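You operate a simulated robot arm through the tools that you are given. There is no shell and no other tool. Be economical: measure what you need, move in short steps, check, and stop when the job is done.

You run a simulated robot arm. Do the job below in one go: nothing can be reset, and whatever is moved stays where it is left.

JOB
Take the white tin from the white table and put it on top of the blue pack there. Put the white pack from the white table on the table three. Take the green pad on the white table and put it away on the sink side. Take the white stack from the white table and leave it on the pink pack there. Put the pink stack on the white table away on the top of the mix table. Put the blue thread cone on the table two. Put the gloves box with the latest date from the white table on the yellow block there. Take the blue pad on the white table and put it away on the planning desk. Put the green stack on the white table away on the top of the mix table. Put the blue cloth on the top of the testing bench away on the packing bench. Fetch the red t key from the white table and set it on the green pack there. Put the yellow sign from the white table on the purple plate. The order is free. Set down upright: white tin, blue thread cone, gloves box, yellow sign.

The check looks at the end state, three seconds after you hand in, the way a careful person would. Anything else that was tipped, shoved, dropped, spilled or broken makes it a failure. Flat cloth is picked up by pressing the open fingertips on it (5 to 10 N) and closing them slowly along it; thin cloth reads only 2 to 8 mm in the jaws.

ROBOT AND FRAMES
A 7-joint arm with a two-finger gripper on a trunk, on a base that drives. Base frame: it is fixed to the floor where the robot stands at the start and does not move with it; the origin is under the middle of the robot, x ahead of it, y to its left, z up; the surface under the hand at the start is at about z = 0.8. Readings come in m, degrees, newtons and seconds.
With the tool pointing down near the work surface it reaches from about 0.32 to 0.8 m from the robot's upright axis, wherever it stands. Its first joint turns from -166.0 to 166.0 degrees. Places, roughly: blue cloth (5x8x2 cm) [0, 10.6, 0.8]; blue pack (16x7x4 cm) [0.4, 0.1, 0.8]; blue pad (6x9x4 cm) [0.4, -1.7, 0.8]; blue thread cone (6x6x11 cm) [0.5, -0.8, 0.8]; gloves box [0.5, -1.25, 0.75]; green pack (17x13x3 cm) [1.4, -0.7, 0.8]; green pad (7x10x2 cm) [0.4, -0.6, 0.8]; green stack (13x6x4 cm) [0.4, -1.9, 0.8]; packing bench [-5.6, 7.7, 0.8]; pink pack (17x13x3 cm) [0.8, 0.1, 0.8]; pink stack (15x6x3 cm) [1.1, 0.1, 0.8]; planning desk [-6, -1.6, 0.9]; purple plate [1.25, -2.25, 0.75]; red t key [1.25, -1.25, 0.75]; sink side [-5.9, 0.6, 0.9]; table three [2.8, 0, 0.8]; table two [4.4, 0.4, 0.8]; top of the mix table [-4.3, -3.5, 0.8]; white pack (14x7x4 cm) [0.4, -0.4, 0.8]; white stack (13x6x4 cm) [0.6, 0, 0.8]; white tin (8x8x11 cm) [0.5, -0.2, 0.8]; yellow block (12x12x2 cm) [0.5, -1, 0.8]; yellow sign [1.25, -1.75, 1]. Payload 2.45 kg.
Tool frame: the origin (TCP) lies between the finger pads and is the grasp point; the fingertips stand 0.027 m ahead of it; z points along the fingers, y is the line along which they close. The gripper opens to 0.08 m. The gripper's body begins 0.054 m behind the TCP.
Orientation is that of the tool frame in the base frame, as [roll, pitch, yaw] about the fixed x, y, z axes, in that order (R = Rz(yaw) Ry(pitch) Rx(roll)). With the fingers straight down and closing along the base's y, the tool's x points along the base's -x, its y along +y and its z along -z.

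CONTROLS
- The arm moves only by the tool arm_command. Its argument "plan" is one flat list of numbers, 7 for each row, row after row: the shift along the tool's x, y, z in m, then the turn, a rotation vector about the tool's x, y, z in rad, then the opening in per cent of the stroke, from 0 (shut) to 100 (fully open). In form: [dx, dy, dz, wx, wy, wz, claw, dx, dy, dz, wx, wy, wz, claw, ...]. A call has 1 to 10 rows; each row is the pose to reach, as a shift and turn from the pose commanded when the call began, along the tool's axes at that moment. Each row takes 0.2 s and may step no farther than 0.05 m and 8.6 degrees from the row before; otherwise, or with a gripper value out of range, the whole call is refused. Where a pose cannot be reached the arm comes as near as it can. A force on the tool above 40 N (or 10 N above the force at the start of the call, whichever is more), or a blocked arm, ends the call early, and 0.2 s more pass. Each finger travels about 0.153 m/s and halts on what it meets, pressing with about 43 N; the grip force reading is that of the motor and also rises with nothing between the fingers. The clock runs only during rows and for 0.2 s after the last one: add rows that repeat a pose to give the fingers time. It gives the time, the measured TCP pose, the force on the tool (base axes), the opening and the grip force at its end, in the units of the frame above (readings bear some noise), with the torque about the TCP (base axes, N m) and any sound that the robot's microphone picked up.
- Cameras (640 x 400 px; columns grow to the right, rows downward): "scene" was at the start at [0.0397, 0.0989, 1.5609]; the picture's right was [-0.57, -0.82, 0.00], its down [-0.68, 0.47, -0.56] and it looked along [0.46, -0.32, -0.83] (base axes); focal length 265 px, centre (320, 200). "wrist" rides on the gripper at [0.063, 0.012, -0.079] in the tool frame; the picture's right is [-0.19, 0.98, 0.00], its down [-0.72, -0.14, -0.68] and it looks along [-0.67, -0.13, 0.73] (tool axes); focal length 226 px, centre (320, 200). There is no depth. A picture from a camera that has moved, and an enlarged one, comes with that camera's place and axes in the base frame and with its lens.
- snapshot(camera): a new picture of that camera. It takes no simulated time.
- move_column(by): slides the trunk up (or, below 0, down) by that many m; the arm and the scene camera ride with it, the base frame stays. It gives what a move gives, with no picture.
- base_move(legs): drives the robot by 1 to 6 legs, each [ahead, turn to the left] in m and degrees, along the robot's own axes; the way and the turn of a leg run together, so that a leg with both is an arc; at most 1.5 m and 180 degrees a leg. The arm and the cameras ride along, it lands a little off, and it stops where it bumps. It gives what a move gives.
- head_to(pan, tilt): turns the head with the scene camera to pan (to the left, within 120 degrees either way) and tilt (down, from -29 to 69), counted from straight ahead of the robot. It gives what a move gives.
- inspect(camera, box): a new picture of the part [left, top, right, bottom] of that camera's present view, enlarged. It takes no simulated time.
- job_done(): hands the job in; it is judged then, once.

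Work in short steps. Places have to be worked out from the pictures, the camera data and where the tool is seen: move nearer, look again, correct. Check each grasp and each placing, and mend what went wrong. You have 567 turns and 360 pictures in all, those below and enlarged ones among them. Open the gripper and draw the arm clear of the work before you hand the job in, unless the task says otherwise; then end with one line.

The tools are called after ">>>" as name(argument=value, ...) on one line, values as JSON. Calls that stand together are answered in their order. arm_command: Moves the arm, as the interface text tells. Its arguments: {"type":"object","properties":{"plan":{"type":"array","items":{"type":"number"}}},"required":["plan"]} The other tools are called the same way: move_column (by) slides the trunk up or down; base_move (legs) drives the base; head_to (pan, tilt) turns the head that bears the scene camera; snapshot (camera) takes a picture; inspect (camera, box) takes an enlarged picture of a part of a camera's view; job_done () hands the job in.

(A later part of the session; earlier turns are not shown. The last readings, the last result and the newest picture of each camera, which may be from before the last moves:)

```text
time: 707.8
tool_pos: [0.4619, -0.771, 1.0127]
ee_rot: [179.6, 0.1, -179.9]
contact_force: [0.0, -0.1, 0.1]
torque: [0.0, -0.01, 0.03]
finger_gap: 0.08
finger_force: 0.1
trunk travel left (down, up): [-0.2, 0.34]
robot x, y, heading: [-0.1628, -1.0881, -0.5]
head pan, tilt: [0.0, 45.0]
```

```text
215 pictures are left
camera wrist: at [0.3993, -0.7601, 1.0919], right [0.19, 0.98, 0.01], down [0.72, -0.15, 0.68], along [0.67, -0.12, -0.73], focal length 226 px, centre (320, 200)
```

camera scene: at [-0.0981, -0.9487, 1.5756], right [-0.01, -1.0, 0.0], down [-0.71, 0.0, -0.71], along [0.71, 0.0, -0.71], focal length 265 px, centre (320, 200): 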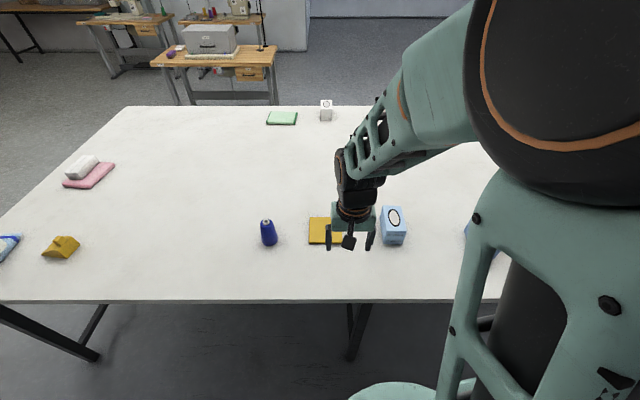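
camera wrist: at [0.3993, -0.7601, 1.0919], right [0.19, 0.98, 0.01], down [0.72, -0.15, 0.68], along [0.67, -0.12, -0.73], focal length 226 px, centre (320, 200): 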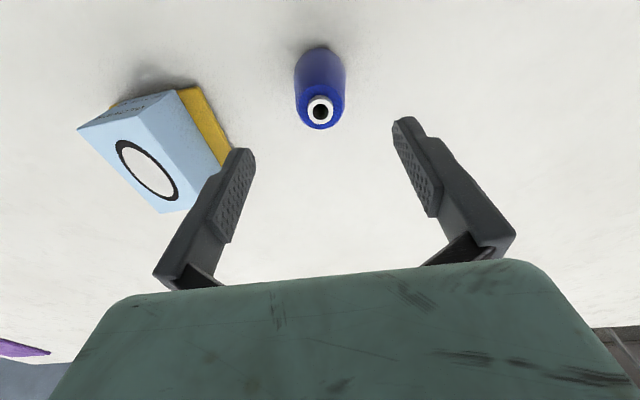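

The cone's top is at ≈(0.467, -0.771), centred between the fingers. Descend to TCP 0.875.

>>> arm_command(plan=[-0.004, 0, 0.04, 0, 0, 0, 100, -0.004, 0, 0.08, 0, 0, 0, 100, -0.004, 0, 0.12, 0, 0, 0, 100, -0.004, 0, 0.136, 0, 0, 0, 100])

>>> snapshot(camera="wrist")

```text
time: 708.8
tool_pos: [0.4669, -0.7701, 0.8752]
ee_rot: [179.6, 0.1, -179.9]
contact_force: [0.2, 0.7, 0.1]
torque: [0.01, 0.02, -0.01]
finger_gap: 0.0799
finger_force: 0.0
trunk travel left (down, up): [-0.2, 0.34]
robot x, y, heading: [-0.1573, -1.0886, -0.3]
head pan, tilt: [0.0, 45.0]
```

```text
214 pictures are left
camera wrist: at [0.4028, -0.7592, 0.955], right [0.19, 0.98, 0.01], down [0.72, -0.15, 0.68], along [0.67, -0.12, -0.73], focal length 226 px, centre (320, 200)
```

wrist: 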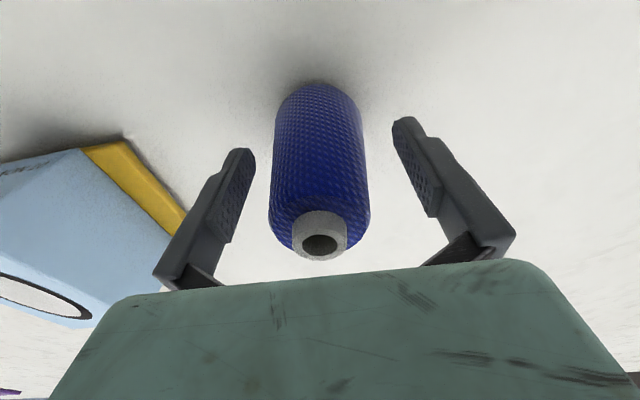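

Cone centred between the pads. Lower 4 mm, close, and lift.

>>> arm_command(plan=[0, 0, 0.004, 0, 0, 0, 80, 0, 0, 0.004, 0, 0, 0, 50, 0, 0, 0.004, 0, 0, 0, 20, 0, 0, 0.004, 0, 0, 0, 0, 0, 0, 0.004, 0, 0, 0, 0, 0, 0, -0.02, 0, 0, 0, 0, 0, 0, -0.07, 0, 0, 0, 0, 0, 0, -0.12, 0, 0, 0, 0, 0, 0, -0.17, 0, 0, 0, 0])

>>> snapshot(camera="wrist")

```text
time: 710.8
tool_pos: [0.4673, -0.7718, 1.0472]
ee_rot: [179.6, 0.1, -179.9]
contact_force: [0.3, -0.1, -1.9]
torque: [0.0, 0.0, -0.01]
finger_gap: 0.0507
finger_force: 42.8
trunk travel left (down, up): [-0.2, 0.34]
robot x, y, heading: [-0.1637, -1.0882, -0.4]
head pan, tilt: [0.0, 45.0]
```

```text
213 pictures are left
camera wrist: at [0.4037, -0.7612, 1.1262], right [0.19, 0.98, 0.01], down [0.72, -0.15, 0.68], along [0.67, -0.13, -0.73], focal length 226 px, centre (320, 200)
```

wrist: 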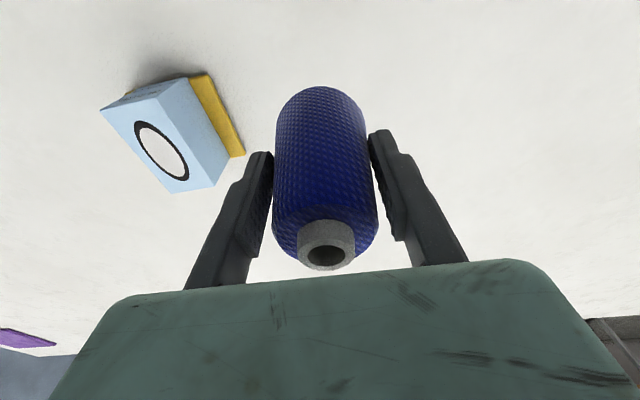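

Cone held at 51 mm. I raise and tuck it, then start driving around the table's north end toward table two.

>>> arm_command(plan=[0, 0, -0.045, 0, 0, 0, 0, 0.02, -0.03, -0.075, 0, 0, 0, 0, 0.046, -0.07, -0.075, 0, 0, 0, 0, 0.073, -0.11, -0.075, 0, 0, 0, 0, 0.1, -0.15, -0.075, 0, 0, 0, 0, 0.126, -0.19, -0.075, 0, 0, 0, 0, 0.152, -0.23, -0.075, 0, 0, 0, 0, 0.18, -0.27, -0.075, 0, 0, 0, 0, 0.207, -0.31, -0.075, 0, 0, 0, 0])

>>> base_move(legs=[[-0.3, 0], [0, 90], [1.5, 0], [0.52, 0], [0, -90], [1.5, 0]])

```text
time: 712.8
tool_pos: [0.2602, -1.0818, 1.1194]
ee_rot: [179.6, -0.1, -179.8]
contact_force: [0.3, 0.0, -1.9]
torque: [0.04, 0.02, -0.02]
finger_gap: 0.0507
finger_force: 42.6
trunk travel left (down, up): [-0.2, 0.34]
robot x, y, heading: [-0.1587, -1.0881, -0.1]
head pan, tilt: [0.0, 45.0]
```

```text
time: 739.3
tool_pos: [1.4721, 0.9337, 1.1185]
ee_rot: [179.6, 0.0, 180.0]
contact_force: [0.3, -1.0, -2.7]
torque: [0.01, 0.02, -0.02]
finger_gap: 0.0501
finger_force: 43.4
trunk travel left (down, up): [-0.2, 0.34]
robot x, y, heading: [1.0513, 0.9298, -0.6]
head pan, tilt: [0.0, 45.0]
```

>>> base_move(legs=[[0, 0.6], [1.5, 0], [0.85, 0]])

>>> head_to(pan=0, tilt=30)

>>> snapshot(camera="scene")

```text
time: 751.3
tool_pos: [3.8344, 0.9515, 1.1188]
ee_rot: [179.7, 0.0, -179.0]
contact_force: [0.1, -0.1, -1.9]
torque: [0.03, 0.03, 0.0]
finger_gap: 0.0497
finger_force: 42.8
trunk travel left (down, up): [-0.2, 0.34]
robot x, y, heading: [3.4108, 0.9375, 0.8]
head pan, tilt: [0.0, 45.0]
```

```text
time: 752.0
tool_pos: [3.8343, 0.9523, 1.1189]
ee_rot: [179.6, 0.0, -178.9]
contact_force: [0.4, 0.0, -1.6]
torque: [0.0, 0.03, -0.01]
finger_gap: 0.0498
finger_force: 43.0
trunk travel left (down, up): [-0.2, 0.34]
robot x, y, heading: [3.4156, 0.9378, 0.7]
head pan, tilt: [0.0, 30.0]
```

```text
212 pictures are left
camera scene: at [3.4822, 1.0789, 1.5981], right [0.01, -1.0, 0.0], down [-0.5, -0.01, -0.87], along [0.87, 0.01, -0.5], focal length 265 px, centre (320, 200)
```

scene: 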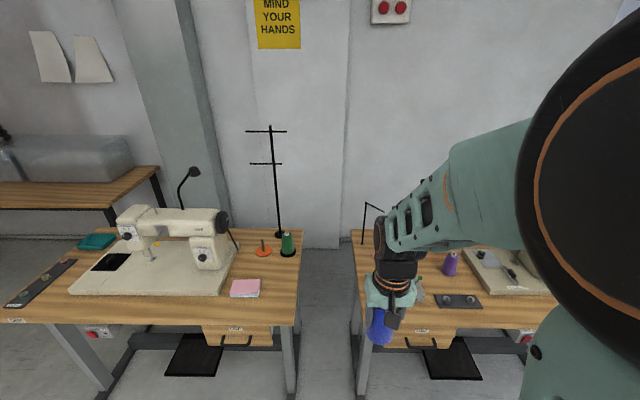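

Two desks are here; I check the labels to confirm which is table two.

>>> inspect(camera="scene", box=[180, 300, 460, 350])

>>> inspect(camera="scene", box=[340, 220, 560, 350])

```text
2.29 times, centred on (320, 325) of scene
camera zoom: at [3.4822, 1.0789, 1.5981], right [0.01, -1.0, 0.0], down [-0.5, -0.01, -0.87], along [0.87, 0.01, -0.5], focal length 605 px, centre (320, -86)
```

zoom: 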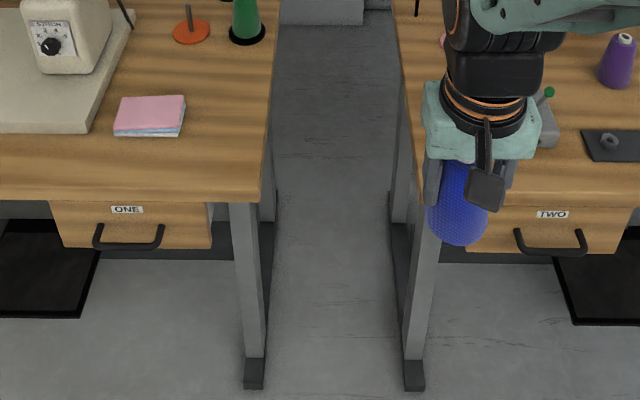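

```text
2.91 times, centred on (450, 285) of scene
camera zoom: at [3.4822, 1.0789, 1.5981], right [0.01, -1.0, 0.0], down [-0.5, -0.01, -0.87], along [0.87, 0.01, -0.5], focal length 770 px, centre (-58, -47)
```

zoom: 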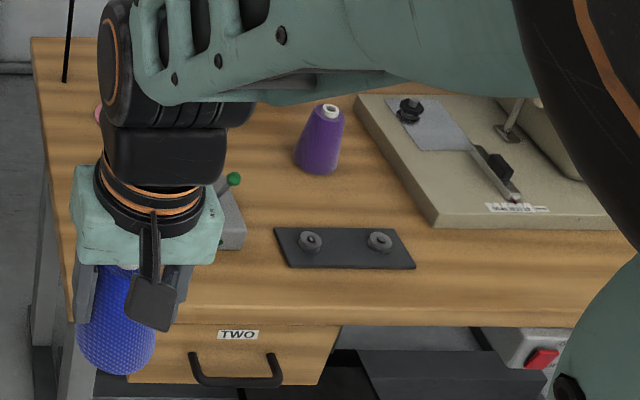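

The right desk is TWO. I shift the base to y≈0.5 in front of it.

>>> base_move(legs=[[0, -90.7], [0.42, 0], [0, 90]])

>>> head_to(pan=0, tilt=40)

>>> snapshot(camera="scene")

>>> snapshot(camera="wrist")

```text
time: 761.2
tool_pos: [3.7865, 0.3097, 1.1192]
ee_rot: [179.4, -0.1, 149.7]
contact_force: [-0.5, -0.6, -1.8]
torque: [0.06, -0.03, -0.01]
finger_gap: 0.0495
finger_force: 42.7
trunk travel left (down, up): [-0.2, 0.34]
robot x, y, heading: [3.4226, 0.5203, -34.8]
head pan, tilt: [0.0, 30.0]
stopped in leg 3: the robot was blocked; the commanded pose is now the measured one
```

```text
time: 761.9
tool_pos: [3.7877, 0.3093, 1.1184]
ee_rot: [179.6, 0.0, 149.7]
contact_force: [-0.4, 0.9, -1.8]
torque: [0.03, -0.01, -0.03]
finger_gap: 0.0491
finger_force: 43.2
trunk travel left (down, up): [-0.2, 0.34]
robot x, y, heading: [3.4201, 0.5165, -34.6]
head pan, tilt: [0.0, 40.0]
```

```text
209 pictures are left
camera scene: at [3.5547, 0.5948, 1.5829], right [-0.57, -0.82, 0.0], down [-0.53, 0.37, -0.77], along [0.63, -0.44, -0.64], focal length 265 px, centre (320, 200)
```

scene: 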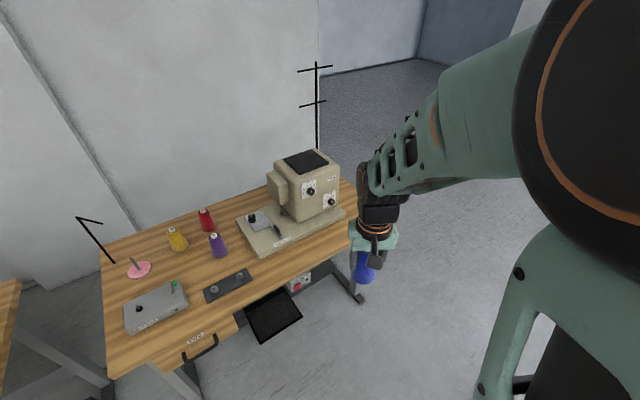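

```text
208 pictures are left
camera wrist: at [3.739, 0.3513, 1.1977], right [0.66, 0.75, 0.01], down [0.55, -0.49, 0.68], along [0.51, -0.45, -0.73], focal length 226 px, centre (320, 200)
```

wrist: 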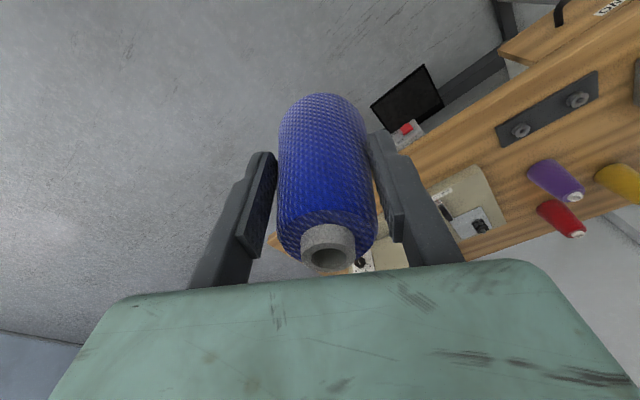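

The turn was blocked at -35°, probably the base's rear near table three. I look at that side before moving.

>>> head_to(pan=120, tilt=55)

>>> snapshot(camera="scene")

>>> head_to(pan=-120, tilt=55)

>>> snapshot(camera="scene")

```text
time: 763.9
tool_pos: [3.787, 0.3102, 1.1149]
ee_rot: [179.6, -0.3, 149.6]
contact_force: [-0.2, 0.3, -2.2]
torque: [-0.02, -0.01, 0.01]
finger_gap: 0.0493
finger_force: 42.7
trunk travel left (down, up): [-0.2, 0.34]
robot x, y, heading: [3.4201, 0.5163, -34.7]
head pan, tilt: [120.0, 55.0]
```

```text
207 pictures are left
camera scene: at [3.562, 0.6094, 1.5812], right [-0.41, -0.91, 0.0], down [-0.6, 0.27, -0.75], along [0.69, -0.3, -0.66], focal length 265 px, centre (320, 200)
```

scene: 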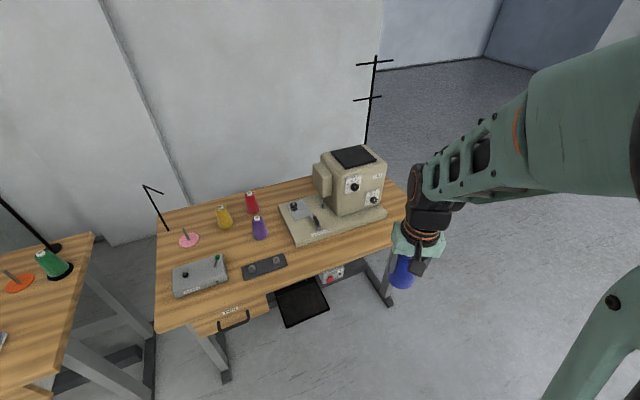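

```text
time: 767.3
tool_pos: [3.7885, 0.3104, 1.1173]
ee_rot: [179.6, 0.1, 149.7]
contact_force: [0.5, 0.8, -1.4]
torque: [0.01, 0.05, 0.02]
finger_gap: 0.049
finger_force: 43.6
trunk travel left (down, up): [-0.2, 0.34]
robot x, y, heading: [3.4211, 0.5149, -34.7]
head pan, tilt: [-120.0, 55.0]
```

```text
206 pictures are left
camera scene: at [3.4701, 0.5693, 1.5669], right [-0.98, 0.2, 0.0], down [0.15, 0.77, -0.62], along [-0.12, -0.61, -0.78], focal length 265 px, centre (320, 200)
```

scene: 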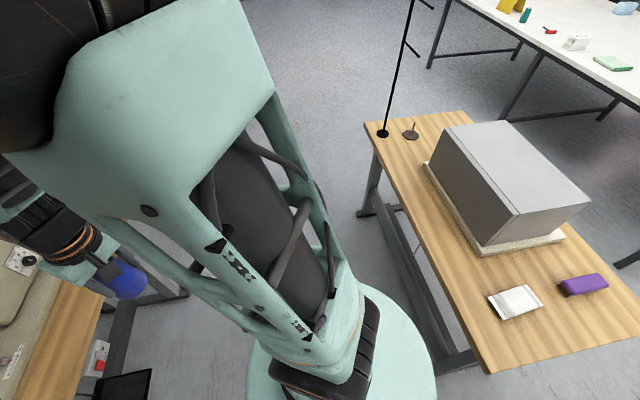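

The base's rear edge is by table three's leg; the pack there is undisturbed. I creep forward 12 cm away from it and then finish the turn.

>>> base_move(legs=[[0.13, 0]])

>>> base_move(legs=[[0, 34]])

>>> head_to(pan=0, tilt=45)

>>> snapshot(camera="scene")

```text
time: 768.6
tool_pos: [3.8958, 0.2353, 1.1182]
ee_rot: [179.6, -0.1, 149.5]
contact_force: [0.8, 0.4, -1.0]
torque: [0.0, 0.05, -0.02]
finger_gap: 0.0491
finger_force: 43.0
trunk travel left (down, up): [-0.2, 0.34]
robot x, y, heading: [3.53, 0.4406, -34.7]
head pan, tilt: [-120.0, 55.0]
```

```text
time: 770.6
tool_pos: [3.9478, 0.4773, 1.1176]
ee_rot: [179.6, -0.1, -176.2]
contact_force: [-0.5, -0.3, -1.3]
torque: [0.02, -0.05, 0.04]
finger_gap: 0.0489
finger_force: 42.8
trunk travel left (down, up): [-0.2, 0.34]
robot x, y, heading: [3.5287, 0.4417, -0.6]
head pan, tilt: [-120.0, 55.0]
```

```text
time: 772.6
tool_pos: [3.9487, 0.4775, 1.1177]
ee_rot: [179.6, 0.0, -176.3]
contact_force: [-0.2, 0.5, -1.5]
torque: [-0.01, 0.04, 0.02]
finger_gap: 0.0487
finger_force: 43.6
trunk travel left (down, up): [-0.2, 0.34]
robot x, y, heading: [3.5295, 0.4447, -0.5]
head pan, tilt: [0.0, 45.0]
```

```text
205 pictures are left
camera scene: at [3.5915, 0.5824, 1.5756], right [-0.01, -1.0, 0.0], down [-0.71, 0.01, -0.71], along [0.71, -0.01, -0.71], focal length 265 px, centre (320, 200)
```

scene: 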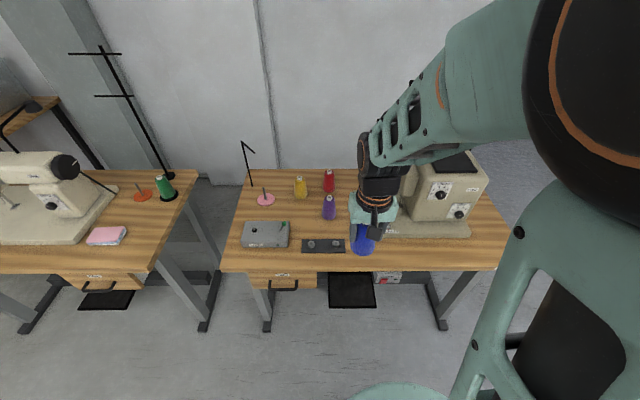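

The three cones form a 2×2 pattern with the front-left place free, around (4.325, 0.64). I drive 13 cm closer.

>>> base_move(legs=[[0.13, 0]])

>>> snapshot(camera="scene")

>>> snapshot(camera="wrist")

```text
time: 773.9
tool_pos: [4.079, 0.4767, 1.1171]
ee_rot: [179.6, 0.0, -176.3]
contact_force: [0.1, 0.0, -1.8]
torque: [-0.02, 0.08, 0.03]
finger_gap: 0.0491
finger_force: 42.9
trunk travel left (down, up): [-0.2, 0.34]
robot x, y, heading: [3.6559, 0.4424, -0.6]
head pan, tilt: [0.0, 45.0]
```

```text
204 pictures are left
camera scene: at [3.7221, 0.5813, 1.5755], right [-0.01, -1.0, 0.0], down [-0.71, 0.01, -0.71], along [0.71, -0.01, -0.71], focal length 265 px, centre (320, 200)
```

scene: 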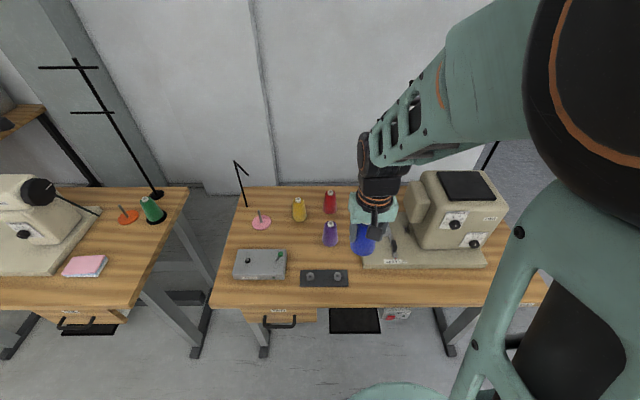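

```text
203 pictures are left
camera wrist: at [4.0146, 0.4831, 1.1973], right [0.13, 0.99, 0.01], down [0.73, -0.1, 0.68], along [0.67, -0.08, -0.73], focal length 226 px, centre (320, 200)
```

wrist: 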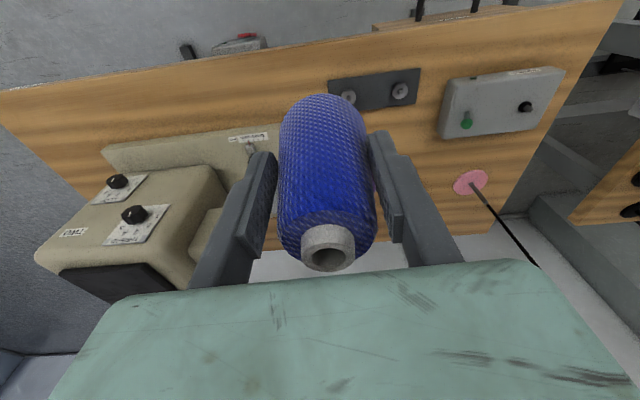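

I move above the free place (4.31, 0.64) and lower to 0.95 (cone bottom ≈0.885).

>>> arm_command(plan=[-0.04, 0.025, 0, 0, 0, 0.03, 0, -0.08, 0.05, 0, 0, 0, 0.065, 0, -0.12, 0.074, 0, 0, 0, 0.065, 0, -0.16, 0.099, 0, 0, 0, 0.065, 0, -0.2, 0.124, 0, 0, 0, 0.065, 0, -0.241, 0.148, 0, 0, 0, 0.065, 0, -0.241, 0.148, 0.05, 0, 0, 0.065, 0, -0.241, 0.148, 0.1, 0, 0, 0.065, 0, -0.241, 0.148, 0.15, 0, 0, 0.065, 0])

>>> snapshot(camera="wrist")

>>> inspect(camera="scene", box=[210, 160, 390, 300])

```text
time: 775.9
tool_pos: [4.3095, 0.6415, 0.9667]
ee_rot: [179.6, -0.1, -180.0]
contact_force: [0.0, 0.1, -1.5]
torque: [-0.01, 0.05, 0.02]
finger_gap: 0.0487
finger_force: 42.7
trunk travel left (down, up): [-0.2, 0.34]
robot x, y, heading: [3.6582, 0.4429, -0.5]
head pan, tilt: [0.0, 45.0]
```

```text
202 pictures are left
camera wrist: at [4.2463, 0.6523, 1.0462], right [0.19, 0.98, 0.01], down [0.72, -0.15, 0.68], along [0.67, -0.13, -0.73], focal length 226 px, centre (320, 200)
```

wrist: 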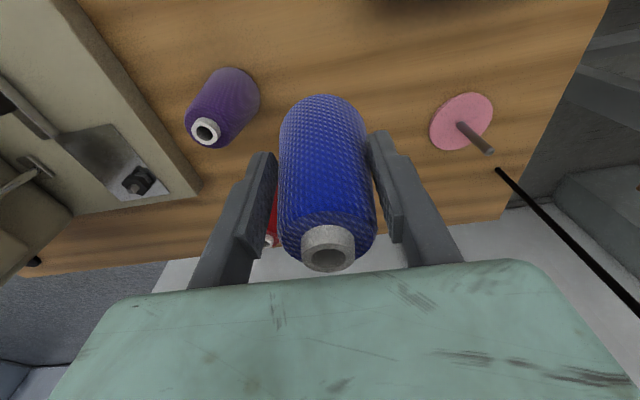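

```text
2.86 times, centred on (300, 230) of scene
camera zoom: at [3.7219, 0.5817, 1.5754], right [-0.01, -1.0, 0.0], down [-0.71, 0.01, -0.71], along [0.71, -0.01, -0.71], focal length 757 px, centre (377, 114)
```

zoom: 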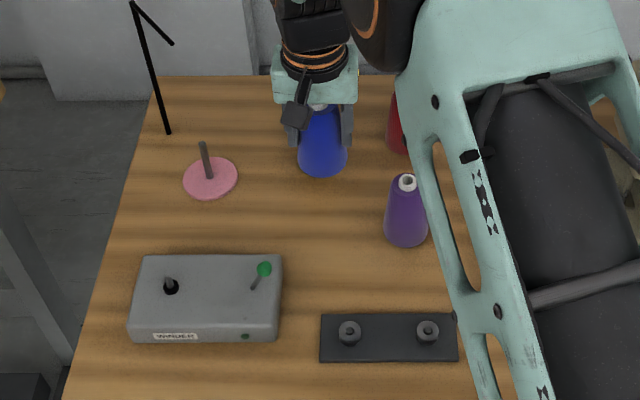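

The landing spot (pixel ≈(329, 241)) is clear. I lower to 0.83, then creep.

>>> arm_command(plan=[0, 0, 0.03, 0, 0, 0, 0, 0, 0, 0.06, 0, 0, 0, 0, 0, 0, 0.09, 0, 0, 0, 0, 0, 0, 0.115, 0, 0, 0, 0, 0, 0, 0.13, 0, 0, 0, 0])

>>> inspect(camera="scene", box=[210, 160, 390, 300])

```text
time: 777.1
tool_pos: [4.3096, 0.6418, 0.8377]
ee_rot: [179.6, -0.1, -179.9]
contact_force: [-0.7, -0.1, -2.1]
torque: [0.02, 0.02, -0.01]
finger_gap: 0.0488
finger_force: 43.0
trunk travel left (down, up): [-0.2, 0.34]
robot x, y, heading: [3.6545, 0.4434, -0.6]
head pan, tilt: [0.0, 45.0]
```

```text
2.86 times, centred on (300, 230) of scene
camera zoom: at [3.7215, 0.5814, 1.5755], right [-0.01, -1.0, 0.0], down [-0.71, 0.01, -0.71], along [0.71, -0.01, -0.71], focal length 757 px, centre (377, 114)
```

zoom: 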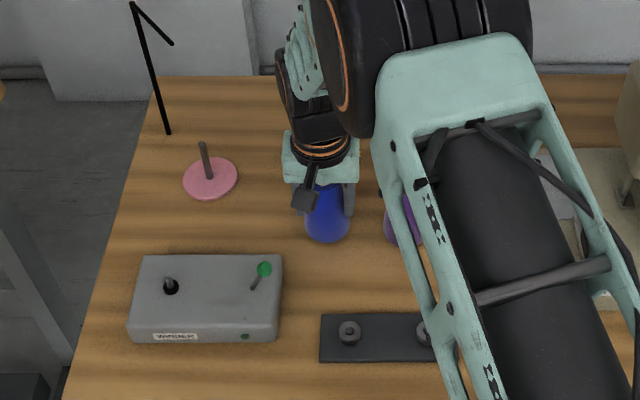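

>>> arm_command(plan=[0, 0, 0.004, 0, 0, 0, 0, 0, 0, 0.007, 0, 0, 0, 0])

>>> arm_command(plan=[0, 0, 0.003, 0, 0, 0, 0])

>>> arm_command(plan=[0, 0, 0.003, 0, 0, 0, 0])

```text
time: 777.7
tool_pos: [4.3071, 0.6417, 0.8341]
ee_rot: [179.6, 0.0, -179.9]
contact_force: [-2.3, -0.6, 8.3]
torque: [0.02, -0.11, 0.03]
finger_gap: 0.0487
finger_force: 43.2
trunk travel left (down, up): [-0.2, 0.34]
robot x, y, heading: [3.6597, 0.4404, -0.5]
head pan, tilt: [0.0, 45.0]
```

```text
time: 778.1
tool_pos: [4.3084, 0.6396, 0.8335]
ee_rot: [179.5, 0.1, -180.0]
contact_force: [-6.5, -2.7, 30.5]
torque: [0.31, -0.38, 0.01]
finger_gap: 0.0487
finger_force: 43.0
trunk travel left (down, up): [-0.2, 0.34]
robot x, y, heading: [3.658, 0.441, -0.5]
head pan, tilt: [0.0, 45.0]
```

```text
time: 778.5
tool_pos: [4.3098, 0.6419, 0.8341]
ee_rot: [179.4, 0.4, 180.0]
contact_force: [-3.2, -0.8, 16.8]
torque: [0.06, 0.3, 0.07]
finger_gap: 0.0485
finger_force: 43.3
trunk travel left (down, up): [-0.2, 0.34]
robot x, y, heading: [3.6599, 0.4451, -0.3]
head pan, tilt: [0.0, 45.0]
stopped in row 1: the force on the tool passed its limit at 45 N (the readings are from after the stop); the commanded pose is now the measured one
```

Down. Ease up 2 mm, open partly, and rise straight.

>>> arm_command(plan=[0, 0, -0.002, 0, 0, 0, 0, 0, 0, -0.002, 0, 0, 0, 65, 0, 0, -0.002, 0, 0, 0, 85, 0, 0, -0.002, 0, 0, 0, 85, 0, 0, -0.03, 0, 0, 0, 85, 0, 0, -0.08, 0, 0, 0, 85, 0, 0, -0.13, 0, 0, 0, 85, 0, 0, -0.18, 0, 0, 0, 85, 0, 0, -0.23, 0, 0, 0, 85, 0, 0, -0.27, 0, 0, 0, 85])

>>> inspect(camera="scene", box=[210, 160, 390, 300])

```text
time: 780.7
tool_pos: [4.3093, 0.6393, 1.1011]
ee_rot: [179.6, 0.2, 180.0]
contact_force: [0.0, 0.1, 0.3]
torque: [-0.02, 0.02, 0.0]
finger_gap: 0.0678
finger_force: 0.0
trunk travel left (down, up): [-0.2, 0.34]
robot x, y, heading: [3.6547, 0.4432, -0.3]
head pan, tilt: [0.0, 45.0]
```

```text
2.86 times, centred on (300, 230) of scene
camera zoom: at [3.7207, 0.5812, 1.5756], right [-0.01, -1.0, 0.0], down [-0.71, 0.01, -0.71], along [0.71, -0.01, -0.71], focal length 757 px, centre (377, 114)
```

zoom: 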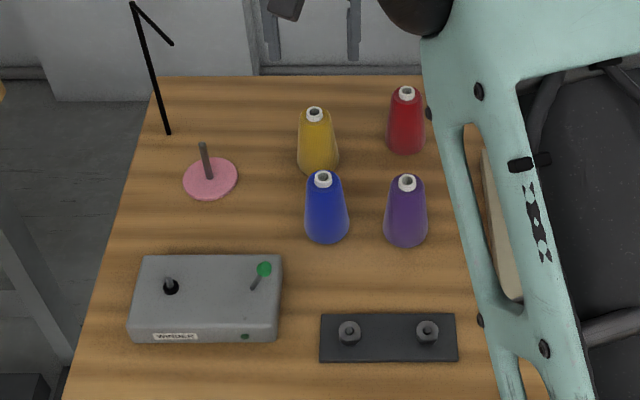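

The blue cone stands with the others. Now to the white table's far side: I retract, back out, go south between the desks, and west to about (2.03, -0.95).

>>> arm_command(plan=[0.035, -0.03, 0, 0, 0, 0, 85, 0.07, -0.06, 0, 0, 0, 0, 85, 0.105, -0.09, 0, 0, 0, 0, 85, 0.14, -0.12, 0, 0, 0, 0, 85, 0.175, -0.15, 0, 0, 0, 0, 85, 0.21, -0.18, 0, 0, 0, 0, 85, 0.23, -0.196, 0, 0, 0, 0, 85])

>>> base_move(legs=[[-0.12, 0], [0, -90], [1.4, 0]])

```text
time: 782.3
tool_pos: [4.077, 0.4428, 1.0988]
ee_rot: [179.6, 0.2, -180.0]
contact_force: [0.0, -0.2, -0.2]
torque: [0.01, 0.02, -0.01]
finger_gap: 0.0678
finger_force: 0.0
trunk travel left (down, up): [-0.2, 0.34]
robot x, y, heading: [3.6567, 0.4427, -0.4]
head pan, tilt: [0.0, 45.0]
```

```text
time: 794.0
tool_pos: [3.5189, -1.3693, 1.0987]
ee_rot: [179.5, 0.1, 89.8]
contact_force: [-0.4, 0.3, 1.1]
torque: [-0.02, 0.03, -0.01]
finger_gap: 0.068
finger_force: 0.1
trunk travel left (down, up): [-0.2, 0.34]
robot x, y, heading: [3.5137, -0.9478, -90.5]
head pan, tilt: [0.0, 45.0]
```

>>> base_move(legs=[[0, -89.5], [1.45, 0]])

>>> head_to(pan=0, tilt=45)

>>> snapshot(camera="scene")

>>> snapshot(camera="wrist")

```text
time: 805.1
tool_pos: [1.6382, -0.9317, 1.0984]
ee_rot: [179.5, 0.1, -0.3]
contact_force: [0.0, -0.1, -1.2]
torque: [0.01, 0.0, -0.01]
finger_gap: 0.0681
finger_force: 0.2
trunk travel left (down, up): [-0.2, 0.34]
robot x, y, heading: [2.0608, -0.9321, 179.0]
head pan, tilt: [0.0, 45.0]
```

```text
time: 805.7
tool_pos: [1.6368, -0.9329, 1.0982]
ee_rot: [179.5, 0.2, -0.3]
contact_force: [-0.6, 0.2, -0.1]
torque: [0.0, 0.02, 0.01]
finger_gap: 0.068
finger_force: 0.1
trunk travel left (down, up): [-0.2, 0.34]
robot x, y, heading: [2.0561, -0.932, 179.2]
head pan, tilt: [0.0, 45.0]
```

```text
198 pictures are left
camera scene: at [1.9962, -1.0703, 1.5756], right [0.01, 1.0, 0.0], down [0.71, -0.01, -0.71], along [-0.71, 0.01, -0.71], focal length 265 px, centre (320, 200)
```

scene: 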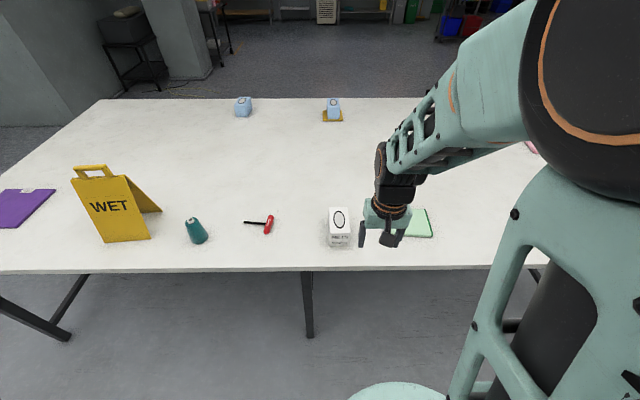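

```text
197 pictures are left
camera wrist: at [1.7013, -0.9439, 1.1775], right [-0.2, -0.98, 0.01], down [-0.72, 0.15, 0.68], along [-0.67, 0.13, -0.73], focal length 226 px, centre (320, 200)
```

wrist: 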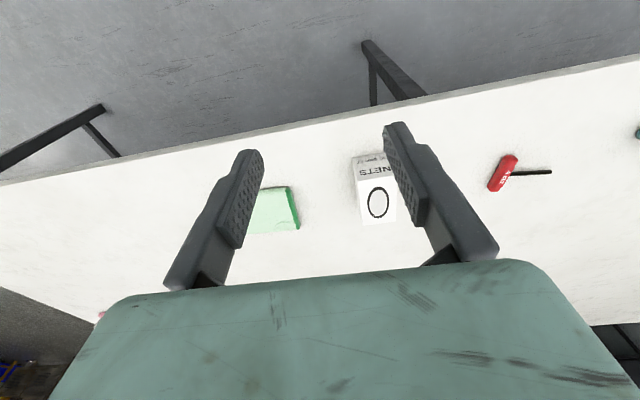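

The white box's label reads "NETS" – not gloves, so the gloves choice stands. I zoom on the T key and the green pack.

>>> inspect(camera="scene", box=[170, 190, 440, 270])

>>> inspect(camera="wrist", box=[230, 130, 590, 250])

```text
2.37 times, centred on (305, 230) of scene
camera zoom: at [1.9962, -1.0703, 1.5756], right [0.01, 1.0, 0.0], down [0.71, -0.01, -0.71], along [-0.71, 0.01, -0.71], focal length 628 px, centre (356, 129)
```

zoom: 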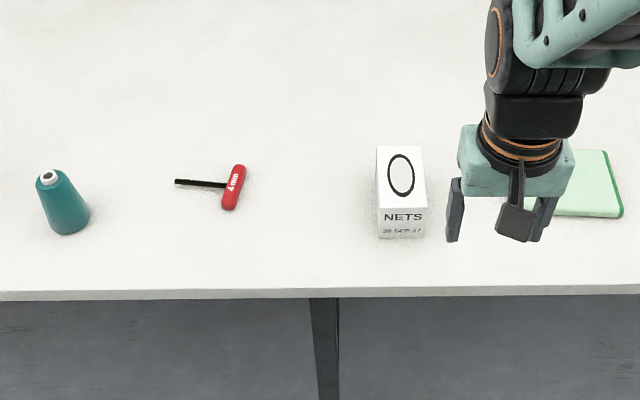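

```text
1.78 times, centred on (410, 190) of wrist
camera zoom: at [1.7013, -0.9439, 1.1775], right [-0.2, -0.98, 0.01], down [-0.72, 0.15, 0.68], along [-0.67, 0.13, -0.73], focal length 402 px, centre (160, 218)
```

zoom: 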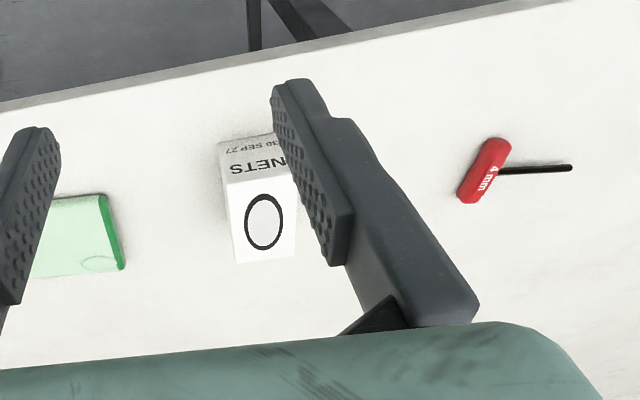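

T key handle ≈(1.366, -1.25) along x, with the shank pointing to -y. I move 18 cm closer.

>>> base_move(legs=[[0, 0.8], [0.18, 0]])

>>> snapshot(camera="wrist")

>>> snapshot(camera="scene")

```text
time: 807.6
tool_pos: [1.4581, -0.9363, 1.0984]
ee_rot: [179.5, 0.3, 0.4]
contact_force: [0.2, 0.2, -0.1]
torque: [0.0, -0.03, -0.01]
finger_gap: 0.0683
finger_force: 0.1
trunk travel left (down, up): [-0.2, 0.34]
robot x, y, heading: [1.8828, -0.9295, -180.1]
head pan, tilt: [0.0, 45.0]
```

```text
194 pictures are left
camera wrist: at [1.522, -0.9484, 1.1775], right [-0.19, -0.98, 0.01], down [-0.72, 0.14, 0.68], along [-0.67, 0.12, -0.73], focal length 226 px, centre (320, 200)
```

wrist: 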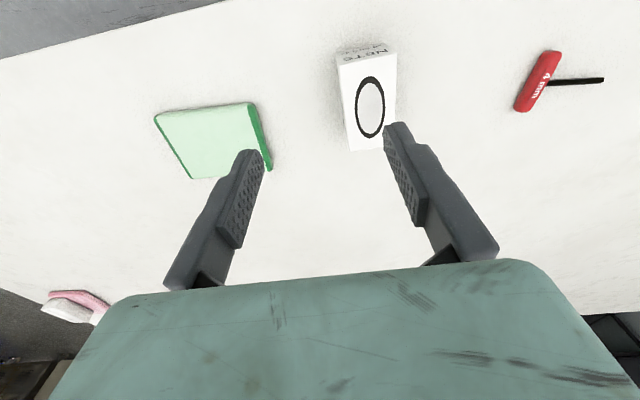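

```text
193 pictures are left
camera scene: at [1.8188, -1.0712, 1.5756], right [0.0, 1.0, 0.0], down [0.71, 0.0, -0.71], along [-0.71, 0.0, -0.71], focal length 265 px, centre (320, 200)
```

scene: 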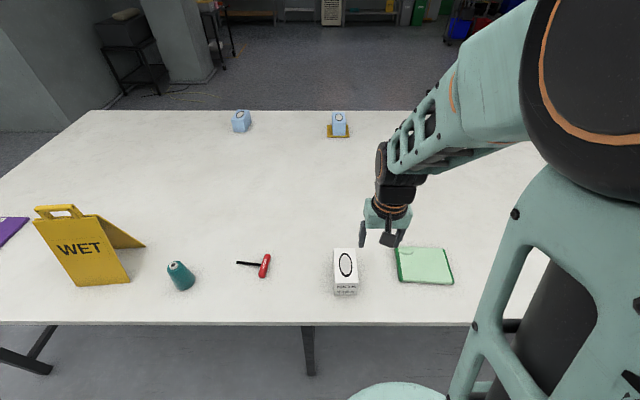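

Green pack centre ≈(1.367, -0.738); T-key handle spans x≈1.323–1.403 at y≈-1.248. I'll grip the handle's near end at x≈1.386, clear of the shank. Move above it.

>>> arm_command(plan=[-0.01, 0.045, 0, 0, 0, 0.07, 60, -0.02, 0.09, 0, 0, 0, 0.07, 60, -0.031, 0.135, 0, 0, 0, 0.07, 60, -0.041, 0.18, 0, 0, 0, 0.07, 60, -0.052, 0.225, 0, 0, 0, 0.07, 60, -0.062, 0.27, 0, 0, 0, 0.07, 60, -0.072, 0.313, 0, 0, 0, 0.07, 60, -0.072, 0.313, 0.05, 0, 0, 0.07, 60, -0.072, 0.313, 0.1, 0, 0, 0.07, 60, -0.072, 0.313, 0.15, 0, 0, 0.07, 60])

>>> snapshot(camera="wrist")

```text
time: 809.8
tool_pos: [1.3878, -1.251, 0.9511]
ee_rot: [179.5, 0.2, -3.7]
contact_force: [-0.4, -0.4, -0.1]
torque: [0.03, 0.0, -0.04]
finger_gap: 0.0483
finger_force: 0.1
trunk travel left (down, up): [-0.2, 0.34]
robot x, y, heading: [1.8799, -0.9317, -180.0]
head pan, tilt: [0.0, 45.0]
```

```text
192 pictures are left
camera wrist: at [1.4508, -1.2677, 1.0296], right [-0.25, -0.97, 0.01], down [-0.71, 0.19, 0.68], along [-0.66, 0.17, -0.73], focal length 226 px, centre (320, 200)
```

wrist: 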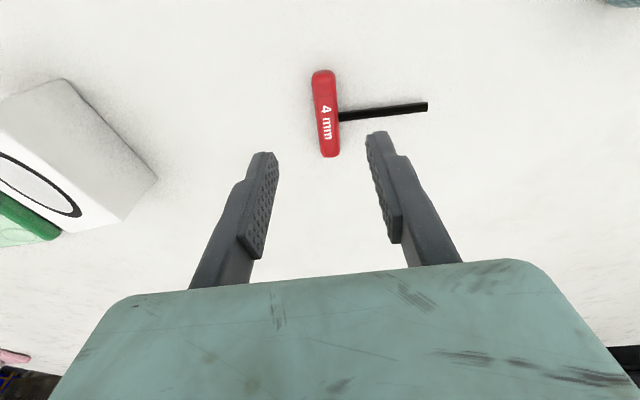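

Handle axis ≈-8.5°. I rotate to match, shift 5 mm, and descend to 0.845.

>>> arm_command(plan=[0, 0.005, 0.03, 0, 0, 0.084, 60, 0, 0.005, 0.07, 0, 0, 0.084, 60, 0, 0.005, 0.1, 0, 0, 0.084, 60, 0, 0.005, 0.106, 0, 0, 0.084, 60])

>>> snapshot(camera="wrist")

```text
time: 810.8
tool_pos: [1.3871, -1.2572, 0.8454]
ee_rot: [179.5, 0.1, -8.4]
contact_force: [-0.9, 0.4, -0.4]
torque: [-0.04, 0.0, 0.0]
finger_gap: 0.0481
finger_force: 0.0
trunk travel left (down, up): [-0.2, 0.34]
robot x, y, heading: [1.8813, -0.9339, -179.9]
head pan, tilt: [0.0, 45.0]
```

```text
191 pictures are left
camera wrist: at [1.4481, -1.2789, 0.9242], right [-0.33, -0.94, 0.01], down [-0.69, 0.25, 0.68], along [-0.64, 0.22, -0.73], focal length 226 px, centre (320, 200)
```

wrist: 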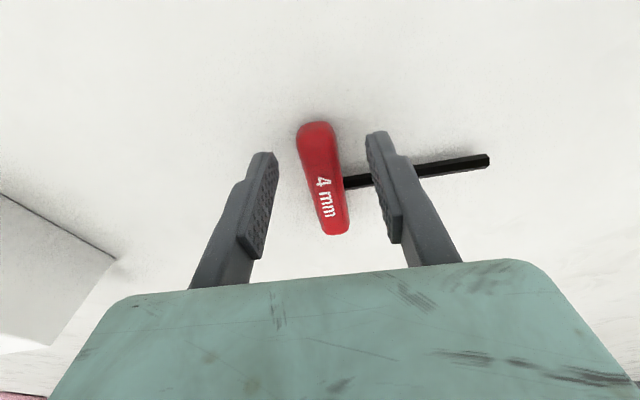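

Fingers straddle the handle end, clear of the shank. Lower 7 mm and close.

>>> arm_command(plan=[0, 0, 0.004, 0, 0, 0, 60, 0, 0, 0.007, 0, 0, 0, 60, 0, 0, 0.007, 0, 0, 0, 40, 0, 0, 0.007, 0, 0, 0, 20, 0, 0, 0.007, 0, 0, 0, 0, 0, 0, 0.007, 0, 0, 0, 0])

>>> snapshot(camera="wrist")

```text
time: 812.2
tool_pos: [1.3878, -1.2574, 0.8381]
ee_rot: [179.5, 0.2, -8.5]
contact_force: [0.1, -0.6, -0.6]
torque: [0.01, -0.05, -0.03]
finger_gap: 0.0209
finger_force: 43.3
trunk travel left (down, up): [-0.2, 0.34]
robot x, y, heading: [1.8822, -0.93, -179.8]
head pan, tilt: [0.0, 45.0]
```

```text
190 pictures are left
camera wrist: at [1.4485, -1.2786, 0.9174], right [-0.33, -0.94, 0.01], down [-0.69, 0.25, 0.68], along [-0.64, 0.22, -0.73], focal length 226 px, centre (320, 200)
```

wrist: 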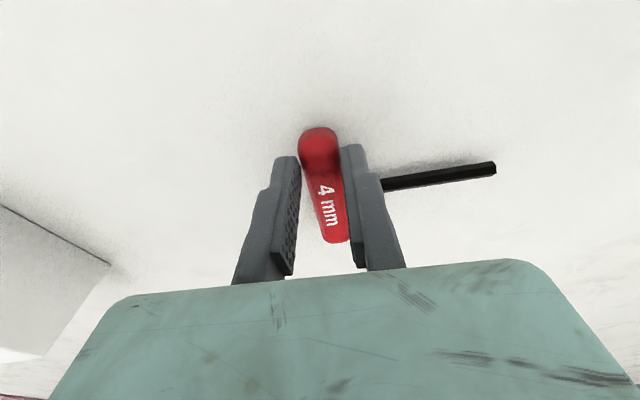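

Gripped at 21 mm. Lift and carry toward the green pack (first half).

>>> arm_command(plan=[0, 0, -0.03, 0, 0, 0, 0, 0, 0, -0.08, 0, 0, 0, 0, 0, 0, -0.13, 0, 0, 0, 0, 0, 0, -0.17, 0, 0, -0.07, 0, -0.006, -0.045, -0.17, 0, 0, -0.148, 0, -0.012, -0.09, -0.17, 0, 0, -0.148, 0, -0.018, -0.135, -0.17, 0, 0, -0.148, 0, -0.025, -0.18, -0.17, 0, 0, -0.148, 0, -0.031, -0.225, -0.17, 0, 0, -0.148, 0, -0.038, -0.27, -0.17, 0, 0, -0.148, 0])

>>> snapshot(camera="wrist")

```text
time: 814.4
tool_pos: [1.3902, -0.9825, 1.0079]
ee_rot: [179.6, 0.2, 0.1]
contact_force: [0.4, -0.3, -0.5]
torque: [-0.02, -0.02, 0.01]
finger_gap: 0.0209
finger_force: 43.3
trunk travel left (down, up): [-0.2, 0.34]
robot x, y, heading: [1.8797, -0.9315, -179.9]
head pan, tilt: [0.0, 45.0]
```

```text
189 pictures are left
camera wrist: at [1.4536, -0.9947, 1.0867], right [-0.19, -0.98, 0.01], down [-0.72, 0.15, 0.68], along [-0.67, 0.12, -0.73], focal length 226 px, centre (320, 200)
```

wrist: 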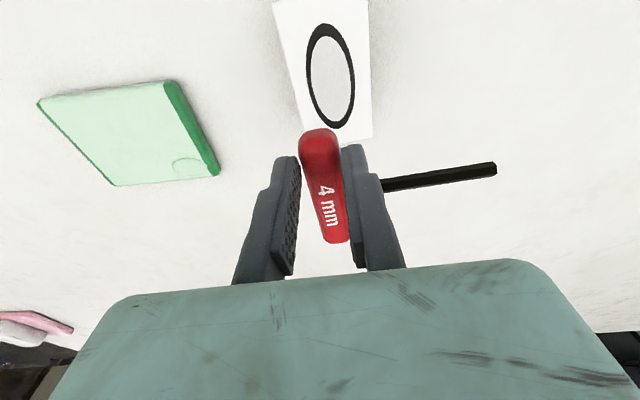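

Key held level. Continue to above the pack.

>>> arm_command(plan=[0, -0.047, 0, 0, 0, 0, 0, 0.001, -0.094, 0, 0, 0, 0, 0, 0.001, -0.141, 0, 0, 0, 0, 0, 0.002, -0.188, 0, 0, 0, 0, 0, 0.003, -0.235, 0, 0, 0, 0, 0, 0.003, -0.2825, 0, 0, 0, 0, 0, 0.003, -0.2825, 0.05, 0, 0, 0, 0])

>>> snapshot(camera="wrist")

>>> inspect(camera="scene", box=[340, 190, 500, 310])

```text
time: 816.0
tool_pos: [1.392, -0.699, 0.9528]
ee_rot: [179.5, 0.1, 0.0]
contact_force: [0.1, 1.1, -1.0]
torque: [-0.01, -0.07, 0.0]
finger_gap: 0.0211
finger_force: 43.7
trunk travel left (down, up): [-0.2, 0.34]
robot x, y, heading: [1.8804, -0.9317, -180.2]
head pan, tilt: [0.0, 45.0]
```

```text
188 pictures are left
camera wrist: at [1.455, -0.7117, 1.032], right [-0.19, -0.98, 0.01], down [-0.72, 0.15, 0.68], along [-0.67, 0.12, -0.73], focal length 226 px, centre (320, 200)
```

wrist: 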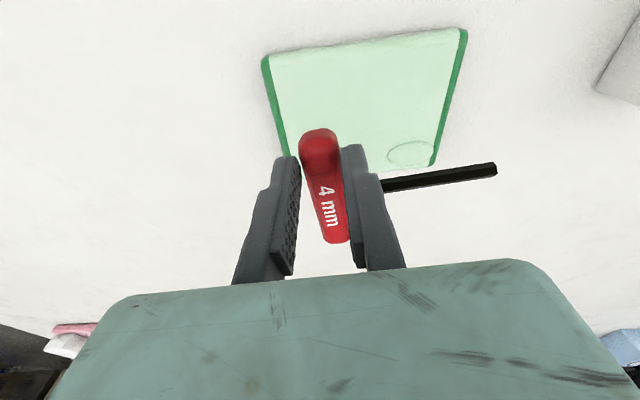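

```text
3.33 times, centred on (420, 250) of scene
camera zoom: at [1.8184, -1.0706, 1.5755], right [0.0, 1.0, 0.0], down [0.71, 0.0, -0.71], along [-0.71, 0.0, -0.71], focal length 883 px, centre (-13, 33)
```

zoom: 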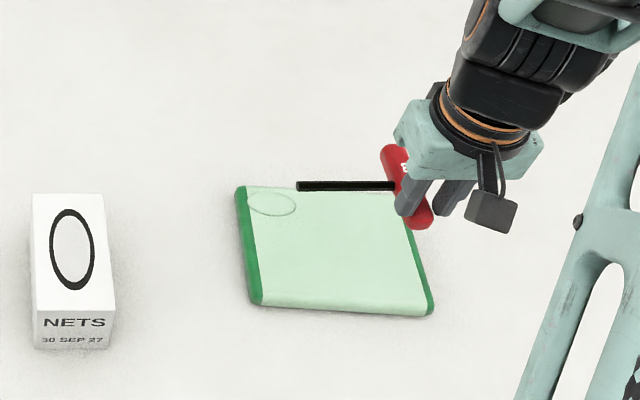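

The pack spans x≈1.295–1.42, y≈-0.816…-0.66; the key will fit on it. Shift 4 mm and lower to 0.872, then creep.

>>> arm_command(plan=[-0.004, 0, 0.03, 0, 0, 0, 0, -0.004, 0, 0.06, 0, 0, 0, 0, -0.004, 0, 0.08, 0, 0, 0, 0])

>>> arm_command(plan=[0, 0, 0.004, 0, 0, 0, 0])

>>> arm_command(plan=[0, 0, 0.003, 0, 0, 0, 0])

```text
time: 816.8
tool_pos: [1.3865, -0.7011, 0.8734]
ee_rot: [179.5, 0.3, 0.1]
contact_force: [0.3, 0.0, 0.1]
torque: [0.05, -0.02, 0.01]
finger_gap: 0.0212
finger_force: 43.3
trunk travel left (down, up): [-0.2, 0.34]
robot x, y, heading: [1.8792, -0.9317, -180.2]
head pan, tilt: [0.0, 45.0]
```

```text
time: 817.2
tool_pos: [1.3872, -0.703, 0.8695]
ee_rot: [179.5, 0.2, 0.2]
contact_force: [0.1, -0.9, -1.6]
torque: [0.01, -0.03, -0.03]
finger_gap: 0.0207
finger_force: 42.9
trunk travel left (down, up): [-0.2, 0.34]
robot x, y, heading: [1.8776, -0.9335, -180.2]
head pan, tilt: [0.0, 45.0]
```

```text
time: 817.6
tool_pos: [1.3877, -0.7019, 0.8668]
ee_rot: [179.5, 0.0, 0.1]
contact_force: [1.1, 0.1, -1.4]
torque: [0.02, -0.02, -0.02]
finger_gap: 0.0208
finger_force: 42.8
trunk travel left (down, up): [-0.2, 0.34]
robot x, y, heading: [1.8804, -0.9315, -180.3]
head pan, tilt: [0.0, 45.0]
```

>>> arm_command(plan=[0, 0, 0.003, 0, 0, 0, 0])

>>> arm_command(plan=[0, 0, 0.002, 0, 0, 0, 0])

>>> arm_command(plan=[0, 0, 0.002, 0, 0, 0, 0])

```text
time: 818.0
tool_pos: [1.3872, -0.7019, 0.8629]
ee_rot: [179.5, 0.0, 0.1]
contact_force: [-0.4, -0.1, -2.1]
torque: [-0.05, -0.03, 0.0]
finger_gap: 0.021
finger_force: 42.6
trunk travel left (down, up): [-0.2, 0.34]
robot x, y, heading: [1.882, -0.9304, -179.8]
head pan, tilt: [0.0, 45.0]
```

```text
time: 818.4
tool_pos: [1.3886, -0.7015, 0.8615]
ee_rot: [179.5, 0.2, 0.1]
contact_force: [0.4, 0.6, -0.9]
torque: [-0.01, 0.0, -0.02]
finger_gap: 0.0211
finger_force: 42.7
trunk travel left (down, up): [-0.2, 0.34]
robot x, y, heading: [1.8826, -0.9337, -180.0]
head pan, tilt: [0.0, 45.0]
```

```text
time: 818.8
tool_pos: [1.3879, -0.7018, 0.8601]
ee_rot: [179.5, 0.3, 0.1]
contact_force: [0.6, 0.9, -0.1]
torque: [0.02, 0.06, 0.02]
finger_gap: 0.0208
finger_force: 43.1
trunk travel left (down, up): [-0.2, 0.34]
robot x, y, heading: [1.8773, -0.9328, -180.1]
head pan, tilt: [0.0, 45.0]
```

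>>> arm_command(plan=[0, 0, 0.002, 0, 0, 0, 0])

>>> arm_command(plan=[0, 0, 0.002, 0, 0, 0, 0])

>>> inspect(camera="scene", box=[370, 230, 480, 300])

```text
time: 819.2
tool_pos: [1.3873, -0.7018, 0.8589]
ee_rot: [179.6, 0.4, 0.1]
contact_force: [2.0, -0.7, 19.2]
torque: [-0.11, 0.21, 0.01]
finger_gap: 0.0208
finger_force: 43.4
trunk travel left (down, up): [-0.2, 0.34]
robot x, y, heading: [1.8798, -0.9322, -179.8]
head pan, tilt: [0.0, 45.0]
```

```text
time: 819.7
tool_pos: [1.3872, -0.7013, 0.859]
ee_rot: [179.7, 0.6, 0.1]
contact_force: [3.1, -1.9, 20.1]
torque: [-0.07, -0.4, 0.0]
finger_gap: 0.0209
finger_force: 43.1
trunk travel left (down, up): [-0.2, 0.34]
robot x, y, heading: [1.8818, -0.9289, -179.9]
head pan, tilt: [0.0, 45.0]
stopped in row 1: the force on the tool passed its limit at 42 N (the readings are from after the stop); the commanded pose is now the measured one
```

```text
5.71 times, centred on (425, 265) of scene
camera zoom: at [1.8208, -1.072, 1.5756], right [0.0, 1.0, 0.0], down [0.71, 0.0, -0.71], along [-0.71, 0.0, -0.71], focal length 1513 px, centre (-280, -171)
```

zoom: 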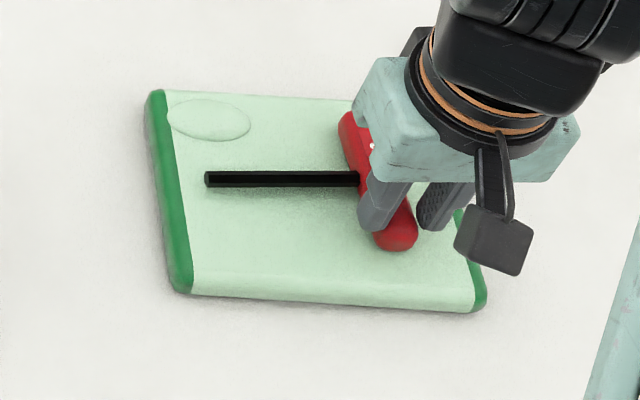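

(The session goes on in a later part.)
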